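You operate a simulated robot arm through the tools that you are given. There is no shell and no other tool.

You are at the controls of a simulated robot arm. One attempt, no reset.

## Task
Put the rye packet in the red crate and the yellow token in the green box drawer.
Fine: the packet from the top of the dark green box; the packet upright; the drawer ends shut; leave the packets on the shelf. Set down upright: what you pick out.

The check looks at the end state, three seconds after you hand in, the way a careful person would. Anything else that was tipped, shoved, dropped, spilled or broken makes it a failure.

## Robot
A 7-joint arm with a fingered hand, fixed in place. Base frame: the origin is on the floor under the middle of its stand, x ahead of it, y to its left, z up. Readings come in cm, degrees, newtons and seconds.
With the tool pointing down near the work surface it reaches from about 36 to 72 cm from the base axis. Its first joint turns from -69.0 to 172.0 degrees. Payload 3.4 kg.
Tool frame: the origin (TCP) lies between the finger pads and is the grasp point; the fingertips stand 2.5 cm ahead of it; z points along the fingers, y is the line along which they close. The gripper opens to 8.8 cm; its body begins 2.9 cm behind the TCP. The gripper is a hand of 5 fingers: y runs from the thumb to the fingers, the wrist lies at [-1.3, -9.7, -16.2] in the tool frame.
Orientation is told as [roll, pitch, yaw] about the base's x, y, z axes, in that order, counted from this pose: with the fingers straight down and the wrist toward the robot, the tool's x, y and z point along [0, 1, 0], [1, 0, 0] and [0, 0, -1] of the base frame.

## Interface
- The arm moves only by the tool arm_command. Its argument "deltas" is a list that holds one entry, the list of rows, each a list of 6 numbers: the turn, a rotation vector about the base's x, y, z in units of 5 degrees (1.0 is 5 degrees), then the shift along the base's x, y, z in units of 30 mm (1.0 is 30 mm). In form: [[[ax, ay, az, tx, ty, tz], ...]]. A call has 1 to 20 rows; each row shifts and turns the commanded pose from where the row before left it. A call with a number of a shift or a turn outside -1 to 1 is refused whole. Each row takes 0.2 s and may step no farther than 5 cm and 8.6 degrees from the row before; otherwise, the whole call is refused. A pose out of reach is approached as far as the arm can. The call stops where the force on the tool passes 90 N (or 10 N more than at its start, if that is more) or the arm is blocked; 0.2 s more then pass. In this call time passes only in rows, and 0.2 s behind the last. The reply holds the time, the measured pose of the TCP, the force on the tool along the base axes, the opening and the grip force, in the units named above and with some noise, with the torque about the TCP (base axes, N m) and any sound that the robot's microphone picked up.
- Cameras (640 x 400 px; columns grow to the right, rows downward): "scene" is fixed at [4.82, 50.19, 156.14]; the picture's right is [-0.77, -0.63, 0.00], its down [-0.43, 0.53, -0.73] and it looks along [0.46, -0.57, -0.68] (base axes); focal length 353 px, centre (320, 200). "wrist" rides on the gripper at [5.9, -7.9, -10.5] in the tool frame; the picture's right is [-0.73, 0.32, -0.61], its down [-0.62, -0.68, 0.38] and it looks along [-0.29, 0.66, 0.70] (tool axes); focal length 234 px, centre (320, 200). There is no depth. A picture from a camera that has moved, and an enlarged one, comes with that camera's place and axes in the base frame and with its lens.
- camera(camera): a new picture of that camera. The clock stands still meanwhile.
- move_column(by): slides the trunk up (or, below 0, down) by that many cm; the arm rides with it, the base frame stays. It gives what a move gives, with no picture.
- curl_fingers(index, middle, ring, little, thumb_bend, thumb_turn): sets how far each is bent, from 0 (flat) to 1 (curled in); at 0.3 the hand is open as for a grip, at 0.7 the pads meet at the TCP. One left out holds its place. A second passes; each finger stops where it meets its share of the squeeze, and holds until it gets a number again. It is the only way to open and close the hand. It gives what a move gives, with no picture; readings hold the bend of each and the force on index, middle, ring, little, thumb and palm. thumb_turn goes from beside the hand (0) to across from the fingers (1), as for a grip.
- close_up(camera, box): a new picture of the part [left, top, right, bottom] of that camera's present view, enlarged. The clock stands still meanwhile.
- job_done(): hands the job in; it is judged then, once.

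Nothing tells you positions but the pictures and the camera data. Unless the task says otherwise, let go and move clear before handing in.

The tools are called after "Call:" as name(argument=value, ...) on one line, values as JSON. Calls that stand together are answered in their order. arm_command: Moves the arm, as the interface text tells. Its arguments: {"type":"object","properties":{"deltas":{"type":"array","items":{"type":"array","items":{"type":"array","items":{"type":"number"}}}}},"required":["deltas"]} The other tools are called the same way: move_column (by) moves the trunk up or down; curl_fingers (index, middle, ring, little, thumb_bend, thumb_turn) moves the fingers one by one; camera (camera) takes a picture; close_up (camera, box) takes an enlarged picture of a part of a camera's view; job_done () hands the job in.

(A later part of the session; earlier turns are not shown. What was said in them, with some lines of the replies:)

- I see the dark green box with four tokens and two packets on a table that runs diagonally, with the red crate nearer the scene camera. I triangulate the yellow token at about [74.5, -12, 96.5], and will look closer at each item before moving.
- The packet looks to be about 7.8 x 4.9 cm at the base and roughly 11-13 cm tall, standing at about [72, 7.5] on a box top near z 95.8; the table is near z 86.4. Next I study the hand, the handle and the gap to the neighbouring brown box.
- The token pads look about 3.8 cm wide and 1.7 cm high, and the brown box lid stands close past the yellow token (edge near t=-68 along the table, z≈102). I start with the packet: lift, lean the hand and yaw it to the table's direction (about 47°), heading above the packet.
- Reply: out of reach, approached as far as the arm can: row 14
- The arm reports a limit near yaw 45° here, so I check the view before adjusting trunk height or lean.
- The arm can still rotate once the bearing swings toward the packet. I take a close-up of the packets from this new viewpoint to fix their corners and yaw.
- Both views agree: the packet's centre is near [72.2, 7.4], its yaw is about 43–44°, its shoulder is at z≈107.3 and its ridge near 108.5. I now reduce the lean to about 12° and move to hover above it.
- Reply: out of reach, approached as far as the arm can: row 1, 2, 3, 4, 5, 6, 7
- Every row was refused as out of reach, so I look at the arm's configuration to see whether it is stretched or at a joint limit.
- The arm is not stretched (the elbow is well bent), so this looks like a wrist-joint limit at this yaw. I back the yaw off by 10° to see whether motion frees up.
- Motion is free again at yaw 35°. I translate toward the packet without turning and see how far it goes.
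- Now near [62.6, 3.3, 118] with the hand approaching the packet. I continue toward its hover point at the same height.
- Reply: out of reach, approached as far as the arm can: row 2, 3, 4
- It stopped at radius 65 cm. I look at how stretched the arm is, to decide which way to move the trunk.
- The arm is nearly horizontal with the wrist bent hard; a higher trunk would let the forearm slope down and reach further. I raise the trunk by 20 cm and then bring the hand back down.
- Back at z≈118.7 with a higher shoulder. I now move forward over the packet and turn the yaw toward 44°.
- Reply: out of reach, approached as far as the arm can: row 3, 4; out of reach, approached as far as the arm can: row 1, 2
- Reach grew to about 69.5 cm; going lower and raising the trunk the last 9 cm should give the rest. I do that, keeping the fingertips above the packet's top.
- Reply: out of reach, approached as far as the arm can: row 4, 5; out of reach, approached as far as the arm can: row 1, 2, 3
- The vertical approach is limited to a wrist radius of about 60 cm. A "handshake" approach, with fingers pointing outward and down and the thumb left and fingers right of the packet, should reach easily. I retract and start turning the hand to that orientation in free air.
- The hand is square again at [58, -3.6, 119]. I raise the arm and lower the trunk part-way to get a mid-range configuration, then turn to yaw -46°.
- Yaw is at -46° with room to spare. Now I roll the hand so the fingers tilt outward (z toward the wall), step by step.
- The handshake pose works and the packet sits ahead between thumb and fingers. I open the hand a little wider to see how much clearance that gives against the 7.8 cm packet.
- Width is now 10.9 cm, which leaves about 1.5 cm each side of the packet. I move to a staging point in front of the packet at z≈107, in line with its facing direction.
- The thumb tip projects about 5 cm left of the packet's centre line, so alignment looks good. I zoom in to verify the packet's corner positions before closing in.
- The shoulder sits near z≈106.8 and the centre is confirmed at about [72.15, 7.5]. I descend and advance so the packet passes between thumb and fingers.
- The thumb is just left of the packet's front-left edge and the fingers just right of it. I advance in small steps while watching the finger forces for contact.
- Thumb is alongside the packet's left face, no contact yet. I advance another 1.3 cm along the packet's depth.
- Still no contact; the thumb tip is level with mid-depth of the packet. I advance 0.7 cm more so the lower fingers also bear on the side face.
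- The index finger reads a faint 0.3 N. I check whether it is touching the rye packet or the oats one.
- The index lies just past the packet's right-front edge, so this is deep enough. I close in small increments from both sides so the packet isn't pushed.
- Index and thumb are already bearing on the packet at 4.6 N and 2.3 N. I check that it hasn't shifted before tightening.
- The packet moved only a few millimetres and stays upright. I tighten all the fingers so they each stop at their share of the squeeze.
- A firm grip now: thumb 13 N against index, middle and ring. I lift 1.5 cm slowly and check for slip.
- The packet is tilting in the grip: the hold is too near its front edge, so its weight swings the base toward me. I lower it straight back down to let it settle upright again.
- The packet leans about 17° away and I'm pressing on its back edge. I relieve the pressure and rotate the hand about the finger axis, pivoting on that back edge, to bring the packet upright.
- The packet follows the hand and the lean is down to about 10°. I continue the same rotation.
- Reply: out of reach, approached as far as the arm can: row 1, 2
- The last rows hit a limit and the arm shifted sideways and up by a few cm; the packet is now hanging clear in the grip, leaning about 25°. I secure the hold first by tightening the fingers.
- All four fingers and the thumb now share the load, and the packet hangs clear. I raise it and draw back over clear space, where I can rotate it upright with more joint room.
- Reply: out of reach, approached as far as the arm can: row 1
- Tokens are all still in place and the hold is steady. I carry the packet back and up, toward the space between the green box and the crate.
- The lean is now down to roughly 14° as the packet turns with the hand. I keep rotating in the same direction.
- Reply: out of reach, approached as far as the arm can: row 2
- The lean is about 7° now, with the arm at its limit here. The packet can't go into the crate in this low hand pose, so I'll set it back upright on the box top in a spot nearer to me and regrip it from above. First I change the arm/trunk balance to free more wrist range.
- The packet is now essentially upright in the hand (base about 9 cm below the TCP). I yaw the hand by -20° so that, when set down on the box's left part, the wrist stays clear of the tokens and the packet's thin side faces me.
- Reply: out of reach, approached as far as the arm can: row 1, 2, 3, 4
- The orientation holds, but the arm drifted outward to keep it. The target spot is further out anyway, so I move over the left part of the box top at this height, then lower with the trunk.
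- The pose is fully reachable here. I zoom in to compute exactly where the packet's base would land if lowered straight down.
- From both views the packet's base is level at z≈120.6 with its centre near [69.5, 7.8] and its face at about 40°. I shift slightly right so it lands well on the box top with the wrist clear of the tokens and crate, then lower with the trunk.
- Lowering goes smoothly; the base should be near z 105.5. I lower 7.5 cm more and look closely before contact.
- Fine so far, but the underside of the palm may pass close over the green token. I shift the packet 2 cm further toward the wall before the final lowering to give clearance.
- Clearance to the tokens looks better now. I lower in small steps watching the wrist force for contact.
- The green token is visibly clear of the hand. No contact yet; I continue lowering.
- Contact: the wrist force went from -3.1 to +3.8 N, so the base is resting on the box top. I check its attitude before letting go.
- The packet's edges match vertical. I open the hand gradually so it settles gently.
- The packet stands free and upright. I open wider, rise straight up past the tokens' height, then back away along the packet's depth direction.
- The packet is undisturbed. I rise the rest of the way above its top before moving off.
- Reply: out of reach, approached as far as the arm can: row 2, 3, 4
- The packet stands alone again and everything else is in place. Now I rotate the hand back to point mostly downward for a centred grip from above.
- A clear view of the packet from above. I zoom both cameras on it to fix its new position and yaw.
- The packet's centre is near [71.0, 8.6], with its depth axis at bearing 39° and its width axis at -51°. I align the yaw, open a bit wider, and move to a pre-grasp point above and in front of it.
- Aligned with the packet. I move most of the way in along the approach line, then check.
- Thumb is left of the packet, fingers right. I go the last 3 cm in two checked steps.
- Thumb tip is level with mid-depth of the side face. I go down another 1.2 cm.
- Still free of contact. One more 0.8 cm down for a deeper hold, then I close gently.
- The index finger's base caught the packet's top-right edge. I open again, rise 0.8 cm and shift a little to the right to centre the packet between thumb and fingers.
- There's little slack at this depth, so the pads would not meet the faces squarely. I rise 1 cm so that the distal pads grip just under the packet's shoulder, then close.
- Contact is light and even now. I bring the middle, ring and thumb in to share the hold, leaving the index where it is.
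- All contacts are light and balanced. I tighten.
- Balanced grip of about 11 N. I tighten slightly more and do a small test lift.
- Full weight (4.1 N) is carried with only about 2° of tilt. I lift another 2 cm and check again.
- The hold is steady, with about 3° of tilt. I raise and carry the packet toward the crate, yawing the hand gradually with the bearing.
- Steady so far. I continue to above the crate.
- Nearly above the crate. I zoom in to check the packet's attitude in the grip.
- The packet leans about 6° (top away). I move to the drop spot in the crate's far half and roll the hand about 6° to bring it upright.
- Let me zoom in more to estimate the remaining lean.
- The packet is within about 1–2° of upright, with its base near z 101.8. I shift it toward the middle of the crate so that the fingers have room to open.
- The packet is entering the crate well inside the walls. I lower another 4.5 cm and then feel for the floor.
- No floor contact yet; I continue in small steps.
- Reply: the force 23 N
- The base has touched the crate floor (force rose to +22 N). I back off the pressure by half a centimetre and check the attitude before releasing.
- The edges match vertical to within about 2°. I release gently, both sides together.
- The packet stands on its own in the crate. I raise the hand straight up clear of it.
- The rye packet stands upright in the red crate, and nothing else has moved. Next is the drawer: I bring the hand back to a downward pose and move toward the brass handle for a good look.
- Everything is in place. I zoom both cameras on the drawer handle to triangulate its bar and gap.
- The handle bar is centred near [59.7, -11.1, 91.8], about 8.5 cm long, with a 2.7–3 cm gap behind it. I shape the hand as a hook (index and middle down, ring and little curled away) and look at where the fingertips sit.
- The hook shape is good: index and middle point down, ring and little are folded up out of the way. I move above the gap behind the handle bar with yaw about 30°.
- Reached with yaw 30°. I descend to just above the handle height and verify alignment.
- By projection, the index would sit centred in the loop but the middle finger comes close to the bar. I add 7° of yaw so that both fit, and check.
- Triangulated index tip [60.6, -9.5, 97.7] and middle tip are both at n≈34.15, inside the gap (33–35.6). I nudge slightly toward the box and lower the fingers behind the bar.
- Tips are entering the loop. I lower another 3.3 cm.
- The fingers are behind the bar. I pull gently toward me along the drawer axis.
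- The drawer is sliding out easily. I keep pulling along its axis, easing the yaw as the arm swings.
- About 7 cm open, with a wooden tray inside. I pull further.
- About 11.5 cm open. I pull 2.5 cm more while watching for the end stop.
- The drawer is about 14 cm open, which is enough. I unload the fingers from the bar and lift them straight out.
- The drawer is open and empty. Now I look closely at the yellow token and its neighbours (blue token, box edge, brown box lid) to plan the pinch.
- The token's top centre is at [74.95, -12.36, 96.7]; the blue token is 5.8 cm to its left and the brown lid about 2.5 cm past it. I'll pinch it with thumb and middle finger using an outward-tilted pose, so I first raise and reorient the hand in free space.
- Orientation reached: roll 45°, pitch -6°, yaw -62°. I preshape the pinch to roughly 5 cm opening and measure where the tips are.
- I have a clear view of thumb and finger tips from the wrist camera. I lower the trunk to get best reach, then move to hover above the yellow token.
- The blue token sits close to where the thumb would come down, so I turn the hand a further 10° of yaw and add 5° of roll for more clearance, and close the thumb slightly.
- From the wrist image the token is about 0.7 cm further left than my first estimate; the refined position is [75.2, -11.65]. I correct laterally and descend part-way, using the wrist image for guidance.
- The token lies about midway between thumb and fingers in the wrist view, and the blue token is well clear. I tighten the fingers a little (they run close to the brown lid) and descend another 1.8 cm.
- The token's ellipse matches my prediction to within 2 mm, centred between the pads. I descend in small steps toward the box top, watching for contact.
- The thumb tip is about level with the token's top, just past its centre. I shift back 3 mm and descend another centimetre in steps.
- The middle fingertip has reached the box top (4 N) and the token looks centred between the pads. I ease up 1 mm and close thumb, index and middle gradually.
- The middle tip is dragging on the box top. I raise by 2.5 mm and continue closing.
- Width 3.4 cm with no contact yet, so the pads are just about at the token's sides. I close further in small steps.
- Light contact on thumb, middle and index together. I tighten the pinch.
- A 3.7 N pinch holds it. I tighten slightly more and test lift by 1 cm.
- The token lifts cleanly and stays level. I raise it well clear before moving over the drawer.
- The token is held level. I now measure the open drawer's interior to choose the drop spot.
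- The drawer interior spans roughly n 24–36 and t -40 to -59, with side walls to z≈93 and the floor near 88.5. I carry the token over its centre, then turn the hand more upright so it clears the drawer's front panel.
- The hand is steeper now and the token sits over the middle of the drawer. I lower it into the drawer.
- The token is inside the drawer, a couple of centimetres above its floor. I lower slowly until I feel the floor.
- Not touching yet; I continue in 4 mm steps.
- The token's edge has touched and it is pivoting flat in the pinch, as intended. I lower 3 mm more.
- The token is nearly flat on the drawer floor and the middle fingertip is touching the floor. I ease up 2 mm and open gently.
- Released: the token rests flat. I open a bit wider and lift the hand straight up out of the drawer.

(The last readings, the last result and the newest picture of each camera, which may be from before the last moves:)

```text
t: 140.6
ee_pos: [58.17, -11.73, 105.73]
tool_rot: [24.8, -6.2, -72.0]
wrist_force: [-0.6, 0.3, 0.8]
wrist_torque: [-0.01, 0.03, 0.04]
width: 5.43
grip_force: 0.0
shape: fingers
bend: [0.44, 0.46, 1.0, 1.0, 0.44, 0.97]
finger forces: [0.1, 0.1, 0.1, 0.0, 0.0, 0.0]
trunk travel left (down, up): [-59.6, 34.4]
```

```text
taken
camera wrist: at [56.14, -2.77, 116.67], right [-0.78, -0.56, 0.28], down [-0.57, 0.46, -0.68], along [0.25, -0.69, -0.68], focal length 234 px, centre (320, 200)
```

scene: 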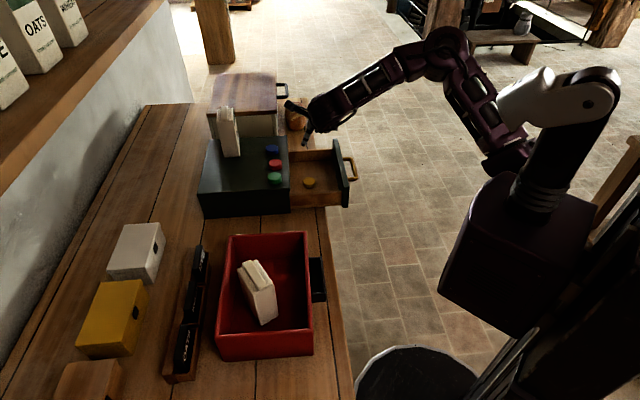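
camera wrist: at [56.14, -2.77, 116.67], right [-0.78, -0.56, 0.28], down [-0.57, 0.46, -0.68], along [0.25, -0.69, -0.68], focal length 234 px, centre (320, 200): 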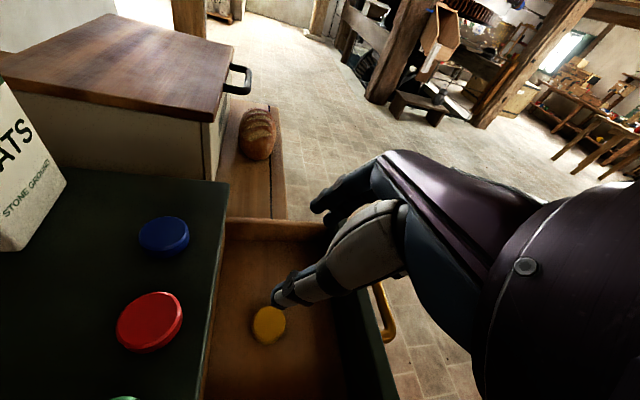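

The token lies flat in the drawer and everything else is undisturbed. To shut the drawer I bring the hand back upright (palm toward me) and around to the outside of the handle.

Call:
arm_command(deltas=[[[-0.307, 0.946, -0.1045, 0, 0, 0.3], [-0.307, 0.946, -0.1045, 0, 0, 0.3], [-0.307, 0.946, -0.1045, 0, 0, 0.3], [-0.307, 0.946, -0.1045, 0, 0, 0.3], [-0.307, 0.946, -0.1045, 0, 0, 0.3], [0.59, 0.19, 0, 0, 0, 0.2], [0.59, 0.19, 0, 0, 0, 0.2]]])

Call:
arm_command(deltas=[[[0, 0, 1, -0.25, -0.2, 0], [0, 0, 1, -0.25, -0.2, 0], [0, 0, 1, -0.25, -0.2, 0], [0, 0, 1, -0.25, -0.2, 0], [0, 0, 1, -0.25, -0.2, 0], [0, 0, 1, -0.25, -0.2, 0], [0, 0, 1, -0.25, -0.2, 0], [0, 0, 1, -0.25, -0.2, 0], [0, 0, 1, -0.25, -0.2, 0], [0, 0, 1, -0.25, -0.2, 0], [0, 0, 1, -0.25, -0.2, 0], [0, 0, 1, -0.25, -0.2, 0], [0, 0, 1, -0.25, -0.2, 0], [0, 0, 1, -0.25, -0.2, 0], [0, 0, 1, -0.25, -0.2, 0], [0, 0, 1, -0.25, -0.2, 0], [0, 0, 1, -0.25, -0.2, 0], [0, 0, 1, -0.25, -0.2, 0], [0, 0, 1, 0, 0, 0]]])

Call:
curl_fingers(index=0.4, middle=0.4, thumb_bend=0.1)

Call:
camera(camera="scene")

Call:
camera(camera="wrist")

```text
t: 142.2
ee_pos: [57.15, -12.35, 108.95]
tool_rot: [3.4, 0.4, -71.3]
wrist_force: [0.0, 0.5, 0.8]
wrist_torque: [0.02, 0.01, 0.01]
width: 5.43
grip_force: 0.1
shape: fingers
bend: [0.44, 0.46, 1.0, 1.0, 0.44, 0.97]
finger forces: [0.0, 0.0, 0.0, 0.1, 0.1, 0.0]
out of reach, approached as far as the arm can: row 5
trunk travel left (down, up): [-59.6, 34.4]
```

```text
t: 146.2
ee_pos: [43.77, -23.18, 109.04]
tool_rot: [3.2, 0.5, 23.8]
wrist_force: [-0.5, -0.5, -0.3]
wrist_torque: [0.01, 0.0, -0.03]
width: 5.42
grip_force: 0.1
shape: fingers
bend: [0.44, 0.46, 1.0, 1.0, 0.44, 0.97]
finger forces: [0.0, 0.1, 0.0, 0.0, 0.0, 0.1]
trunk travel left (down, up): [-59.6, 34.4]
```

```text
t: 147.2
ee_pos: [43.7, -23.25, 108.94]
tool_rot: [3.4, 0.4, 23.7]
wrist_force: [0.2, -0.6, 0.6]
wrist_torque: [0.01, 0.0, 0.0]
width: 8.69
grip_force: 0.0
shape: fingers
bend: [0.4, 0.4, 1.0, 1.0, 0.1, 0.97]
finger forces: [0.1, 0.1, 0.0, 0.0, 0.1, 0.0]
trunk travel left (down, up): [-59.6, 34.4]
```

```text
taken
```

scene: 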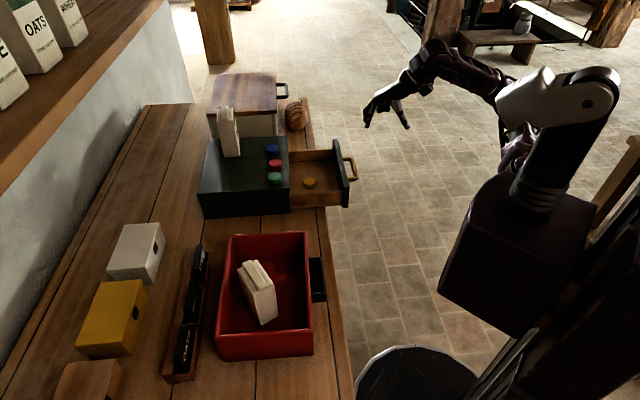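

```text
taken
camera wrist: at [34.29, -21.54, 119.88], right [0.6, -0.56, 0.56], down [-0.38, -0.82, -0.41], along [0.7, 0.03, -0.72], focal length 234 px, centre (320, 200)
```

wrist: 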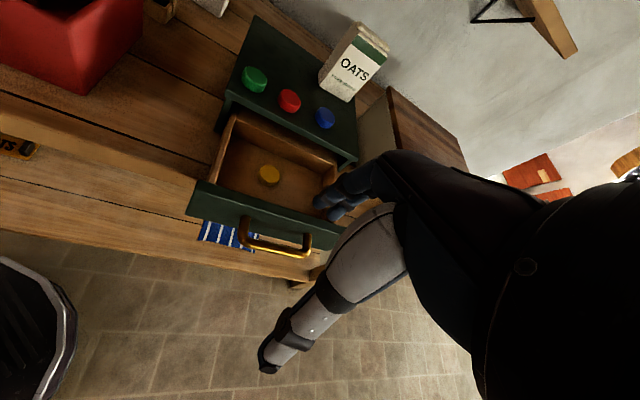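

The hand is over the free space in front of the handle. I lower so that the fingertips are level with the bar, just outside it.

Call:
arm_command(deltas=[[[0, 0, 0, 0, 0, -0.9], [0, 0, 0, 0, 0, -0.9], [0, 0, 0, 0, 0, -0.9], [0, 0, 0, 0, 0, -0.9], [0, 0, 0, 0, 0, -0.9], [0, 0, 0, 0, 0, -0.9], [0, 0, 0, 0, 0, -0.3]]])

Call:
close_up(camera="scene", box=[270, 110, 400, 230])

Call:
close_up(camera="wrist", box=[180, 100, 400, 300])

```text
t: 148.8
ee_pos: [43.61, -23.14, 91.86]
tool_rot: [3.3, 0.4, 23.7]
wrist_force: [-0.6, 0.1, 1.2]
wrist_torque: [-0.03, -0.03, -0.01]
width: 8.69
grip_force: 0.1
shape: fingers
bend: [0.4, 0.4, 1.0, 1.0, 0.1, 0.97]
finger forces: [0.0, 0.0, 0.1, 0.1, 0.1, 0.1]
trunk travel left (down, up): [-59.6, 34.4]
```

```text
3.33 times, centred on (335, 170) of scene
camera zoom: at [4.82, 50.19, 156.14], right [-0.77, -0.63, 0.0], down [-0.43, 0.53, -0.73], along [0.46, -0.57, -0.68], focal length 1176 px, centre (270, 300)
```

zoom: 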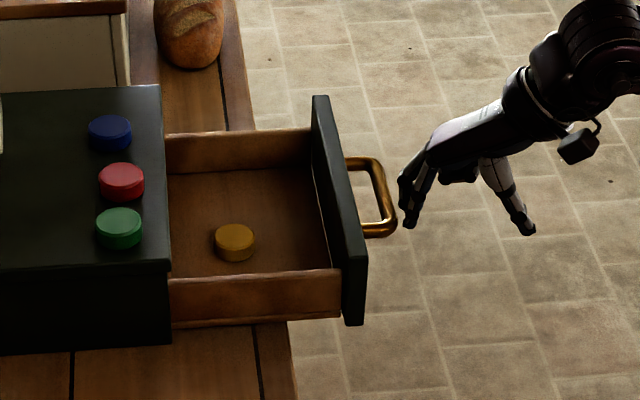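

```text
2.00 times, centred on (290, 200) of wrist
camera zoom: at [34.24, -21.53, 102.75], right [0.6, -0.56, 0.56], down [-0.38, -0.82, -0.41], along [0.7, 0.03, -0.72], focal length 468 px, centre (380, 200)
```

zoom: 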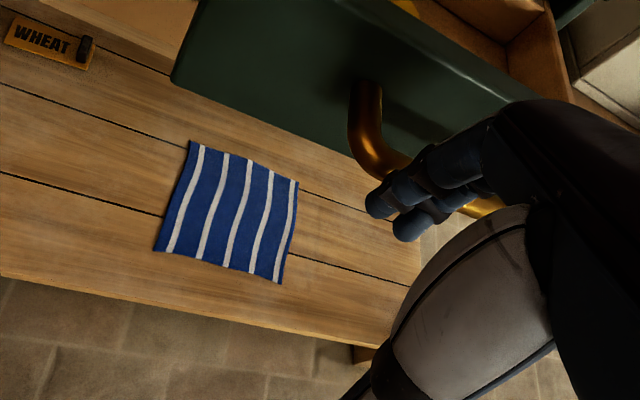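

The fingertips are just outside the bar. I centre along the bar and push it inward along the drawer axis, gently.

Call:
arm_command(deltas=[[[0, 0, 0, 0.37, -0.33, 0], [0, 0, 0, 0.2, 0.216, 0], [0, 0, 0, 0.2, 0.216, 0], [0, 0, 0, 0.2, 0.216, 0], [0, 0, 0, 0.2, 0.216, 0], [0, 0, 0, 0.2, 0.216, 0]]])

Call:
close_up(camera="scene", box=[250, 110, 380, 230])

```text
t: 150.2
ee_pos: [47.75, -20.77, 92.0]
tool_rot: [3.2, 0.4, 23.7]
wrist_force: [0.0, 0.2, 0.6]
wrist_torque: [0.02, 0.0, -0.06]
width: 8.68
grip_force: 0.1
shape: fingers
bend: [0.4, 0.4, 1.0, 1.0, 0.1, 0.97]
finger forces: [0.0, 0.0, 0.0, 0.0, 0.1, 0.1]
trunk travel left (down, up): [-59.6, 34.4]
```

```text
3.33 times, centred on (315, 170) of scene
camera zoom: at [4.82, 50.19, 156.14], right [-0.77, -0.63, 0.0], down [-0.43, 0.53, -0.73], along [0.46, -0.57, -0.68], focal length 1176 px, centre (337, 300)
```

zoom: 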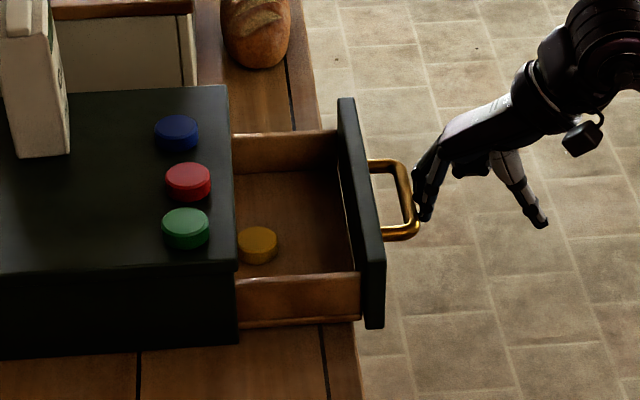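

The drawer is sliding in smoothly with the token riding flat. I keep pushing.

Call:
arm_command(deltas=[[[0, 0, 0, 0.18, 0.195, 0], [0, 0, 0, 0.18, 0.195, 0], [0, 0, 0, 0.18, 0.195, 0], [0, 0, 0, 0.18, 0.195, 0], [0, 0, 0, 0.18, 0.195, 0], [0, 0, 0, 0.18, 0.195, 0], [0, 0, 0, 0.18, 0.195, 0], [0, 0, 0, 0.15, 0.162, 0]]])

Call:
close_up(camera="scene", box=[240, 100, 360, 220])

```text
t: 152.0
ee_pos: [52.07, -16.19, 91.85]
tool_rot: [3.4, 0.4, 23.6]
wrist_force: [0.7, -0.3, -0.5]
wrist_torque: [0.01, -0.01, 0.02]
width: 8.68
grip_force: 0.2
shape: fingers
bend: [0.4, 0.4, 1.0, 1.0, 0.1, 0.97]
finger forces: [0.2, 0.0, 0.0, 0.0, 0.0, 0.0]
trunk travel left (down, up): [-59.6, 34.4]
```

```text
3.33 times, centred on (300, 160) of scene
camera zoom: at [4.82, 50.19, 156.14], right [-0.77, -0.63, 0.0], down [-0.43, 0.53, -0.73], along [0.46, -0.57, -0.68], focal length 1176 px, centre (387, 333)
```

zoom: 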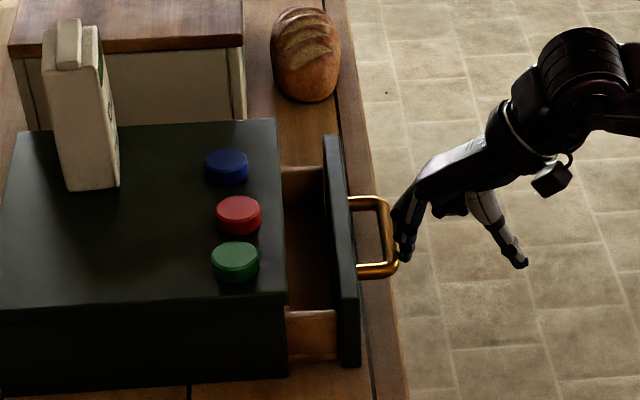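

About 4 cm remain. I continue more slowly.

Call:
arm_command(deltas=[[[0, 0, 0, 0.16, 0.173, 0], [0, 0, 0, 0.16, 0.173, 0], [0, 0, 0, 0.16, 0.173, 0], [0, 0, 0, 0.16, 0.173, 0]]])

Call:
close_up(camera="scene", box=[250, 110, 340, 200])

```text
t: 153.0
ee_pos: [53.82, -14.1, 91.98]
tool_rot: [3.3, 0.4, 23.7]
wrist_force: [0.6, -0.3, 0.3]
wrist_torque: [0.03, 0.02, 0.04]
width: 8.67
grip_force: 0.5
shape: fingers
bend: [0.4, 0.4, 1.0, 1.0, 0.1, 0.97]
finger forces: [0.2, 0.1, 0.0, 0.1, 0.1, 0.0]
trunk travel left (down, up): [-59.6, 34.4]
```

```text
4.44 times, centred on (295, 155) of scene
camera zoom: at [4.82, 50.19, 156.14], right [-0.77, -0.63, 0.0], down [-0.43, 0.53, -0.73], along [0.46, -0.57, -0.68], focal length 1568 px, centre (431, 400)
```

zoom: 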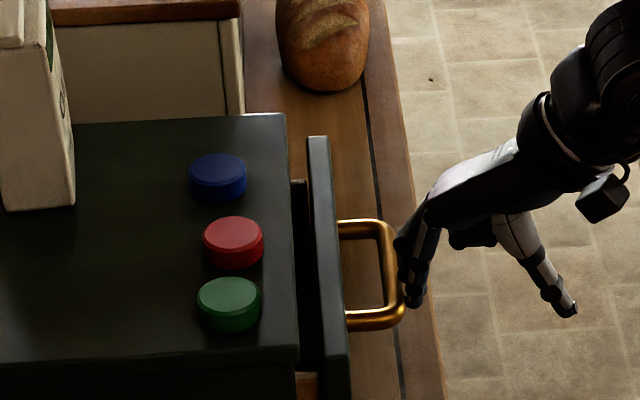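

About 1.3 cm left. I finish in small steps until I feel the stop.

Call:
arm_command(deltas=[[[0, 0, 0, 0.1, 0.108, 0], [0, 0, 0, 0.1, 0.108, 0]]])

Call:
arm_command(deltas=[[[0, 0, 0, 0.07, 0.076, 0], [0, 0, 0, 0.07, 0.076, 0]]])

Call:
close_up(camera="scene", box=[250, 110, 340, 200])

```text
t: 153.6
ee_pos: [54.49, -13.57, 91.88]
tool_rot: [3.3, 0.3, 23.6]
wrist_force: [1.1, -0.1, -1.3]
wrist_torque: [-0.01, 0.0, 0.05]
width: 8.69
grip_force: 0.1
shape: fingers
bend: [0.4, 0.4, 1.0, 1.0, 0.1, 0.97]
finger forces: [0.0, 0.1, 0.0, 0.0, 0.0, 0.0]
trunk travel left (down, up): [-59.6, 34.4]
```

```text
t: 154.2
ee_pos: [54.91, -13.08, 91.92]
tool_rot: [3.2, 0.4, 23.8]
wrist_force: [-0.2, 0.1, -0.8]
wrist_torque: [-0.01, 0.03, 0.0]
width: 8.7
grip_force: 0.0
shape: fingers
bend: [0.4, 0.4, 1.0, 1.0, 0.1, 0.97]
finger forces: [0.0, 0.0, 0.1, 0.1, 0.0, 0.0]
trunk travel left (down, up): [-59.6, 34.4]
```

```text
4.44 times, centred on (295, 155) of scene
camera zoom: at [4.82, 50.19, 156.14], right [-0.77, -0.63, 0.0], down [-0.43, 0.53, -0.73], along [0.46, -0.57, -0.68], focal length 1568 px, centre (431, 400)
```

zoom: 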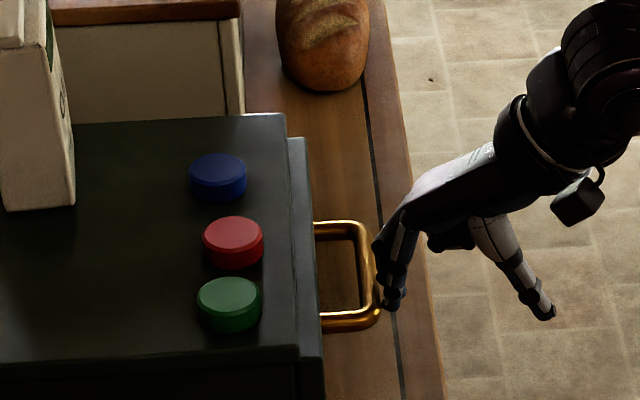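

It looks shut. I press a little more to make sure it is fully home.

Call:
arm_command(deltas=[[[0, 0, 0, 0.06, 0.065, 0]]])

Call:
arm_command(deltas=[[[0, 0, 0, 0.06, 0.065, 0]]])

Call:
close_up(camera="scene", box=[275, 145, 325, 195])

```text
t: 154.6
ee_pos: [55.01, -12.96, 91.96]
tool_rot: [3.4, 0.2, 23.7]
wrist_force: [-0.4, -1.1, -0.1]
wrist_torque: [-0.03, 0.0, -0.01]
width: 8.6
grip_force: 0.6
shape: fingers
bend: [0.41, 0.4, 1.0, 1.0, 0.1, 0.97]
finger forces: [0.8, 0.1, 0.1, 0.0, 0.1, 0.0]
trunk travel left (down, up): [-59.6, 34.4]
```

```text
t: 155.0
ee_pos: [55.24, -12.76, 92.08]
tool_rot: [3.3, 0.2, 23.6]
wrist_force: [-0.8, -3.4, 0.9]
wrist_torque: [-0.05, -0.01, 0.0]
width: 8.39
grip_force: 1.5
shape: fingers
bend: [0.43, 0.4, 1.0, 1.0, 0.1, 0.97]
finger forces: [3.0, 0.1, 0.1, 0.0, 0.0, 0.1]
trunk travel left (down, up): [-59.6, 34.4]
```

```text
8.00 times, centred on (300, 170) of scene
camera zoom: at [4.82, 50.19, 156.14], right [-0.77, -0.63, 0.0], down [-0.43, 0.53, -0.73], along [0.46, -0.57, -0.68], focal length 2822 px, centre (480, 440)
```

zoom: 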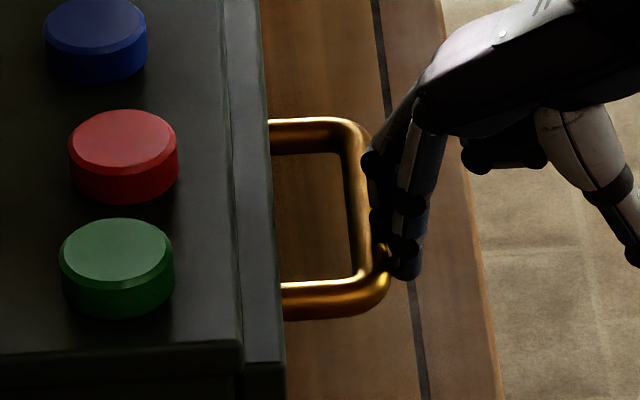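

The handle and panel are exactly where they were before opening, and the stop is felt at 3 N: the drawer is shut. I back off and raise the hand clear.

Call:
arm_command(deltas=[[[0, 0, 0, -0.2, -0.216, 0], [0, 0, 0, -0.4, -0.43, 0], [0, 0, 0, -0.4, -0.43, 0], [0, 0, 0, -0.3, -0.3, 0.6], [0, 0, 0, 0, 0, 0.9], [0, 0, 0, 0, 0, 0.9], [0, 0, 0, 0, 0, 0.9], [0, 0, 0, 0, 0, 0.9]]])

Call:
camera(camera="scene")

Call:
camera(camera="wrist")

```text
t: 156.8
ee_pos: [51.32, -16.85, 104.61]
tool_rot: [3.3, 0.3, 23.7]
wrist_force: [0.0, 1.1, -0.3]
wrist_torque: [-0.01, 0.02, 0.02]
width: 8.68
grip_force: 0.1
shape: fingers
bend: [0.4, 0.4, 1.0, 1.0, 0.1, 0.97]
finger forces: [0.0, 0.1, 0.0, 0.0, 0.0, 0.0]
trunk travel left (down, up): [-59.6, 34.4]
```

```text
taken
```

scene: 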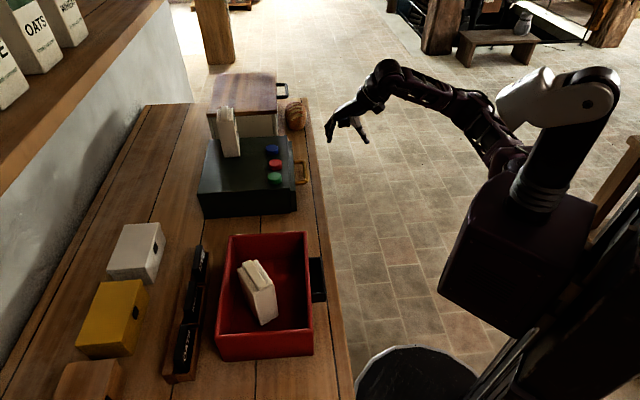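

```text
taken
camera wrist: at [41.96, -15.19, 115.47], right [0.6, -0.56, 0.56], down [-0.38, -0.82, -0.41], along [0.7, 0.03, -0.72], focal length 234 px, centre (320, 200)
```

wrist: 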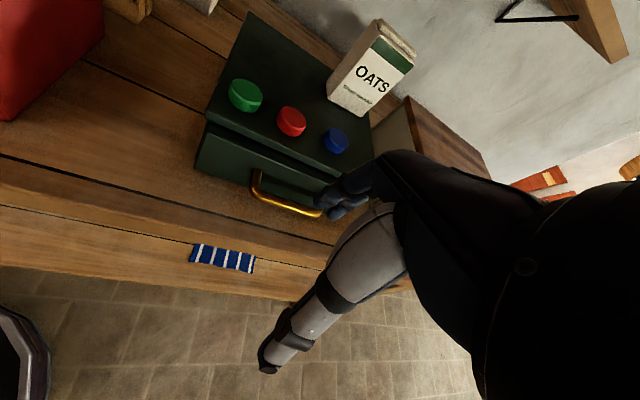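

The drawer is shut. I do a last close check of the drawer front, the remaining tokens, the oats packet and the packet in the crate.

Call:
close_up(camera="scene", box=[180, 60, 340, 230])

Call:
close_up(camera="scene", box=[60, 200, 360, 400])

Call:
close_up(camera="wrist", box=[170, 60, 390, 240])

```text
2.35 times, centred on (260, 145) of scene
camera zoom: at [4.82, 50.19, 156.14], right [-0.77, -0.63, 0.0], down [-0.43, 0.53, -0.73], along [0.46, -0.57, -0.68], focal length 830 px, centre (461, 329)
```

zoom: 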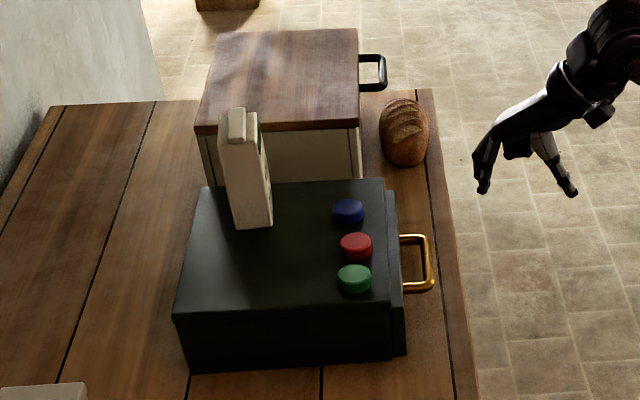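

```text
2.00 times, centred on (210, 300) of scene
camera zoom: at [4.82, 50.19, 156.14], right [-0.77, -0.63, 0.0], down [-0.43, 0.53, -0.73], along [0.46, -0.57, -0.68], focal length 706 px, centre (540, 0)
```

zoom: 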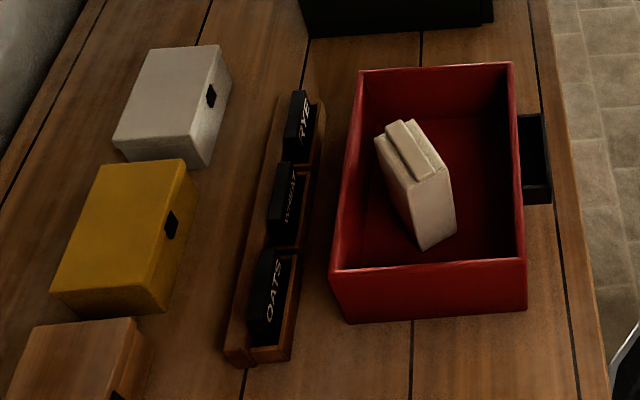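

```text
2.22 times, centred on (280, 150) of wrist
camera zoom: at [41.96, -15.19, 115.47], right [0.6, -0.56, 0.56], down [-0.38, -0.82, -0.41], along [0.7, 0.03, -0.72], focal length 520 px, centre (409, 311)
```

zoom: 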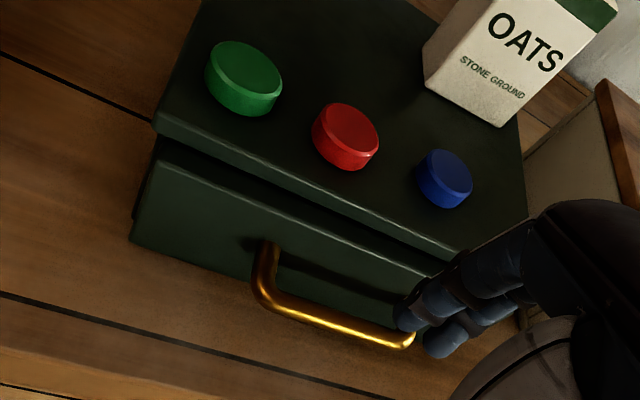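

The rye packet stands upright in the red crate and the yellow token is in the shut green drawer. The other tokens, the oats packet and the shelf packets look as they were, except that the blue token was nudged about 2 mm while I picked up the yellow one. The hand is clear, so I hand the job in.

Call:
job_done()

```text
The job is handed in.
```

I handed the job in. The rye packet is standing upright in the red crate, and the yellow token is lying flat in the green box drawer, which is shut.

- **Blue token:** it was nudged about 2 mm while I picked up the yellow one. I left it, since moving it back risked disturbing more.
- **Rye packet:** my first grip let it tilt, so I set it back down upright on the box top and gripped it again from above before carrying it to the crate.
- **Drawer:** I pushed it until I felt the stop. The handle and front panel look the same as before I opened it.
- **Everything else:** in the last pictures the red and green tokens, the oats packet, the shelf packets and the other boxes look as they did at the start.
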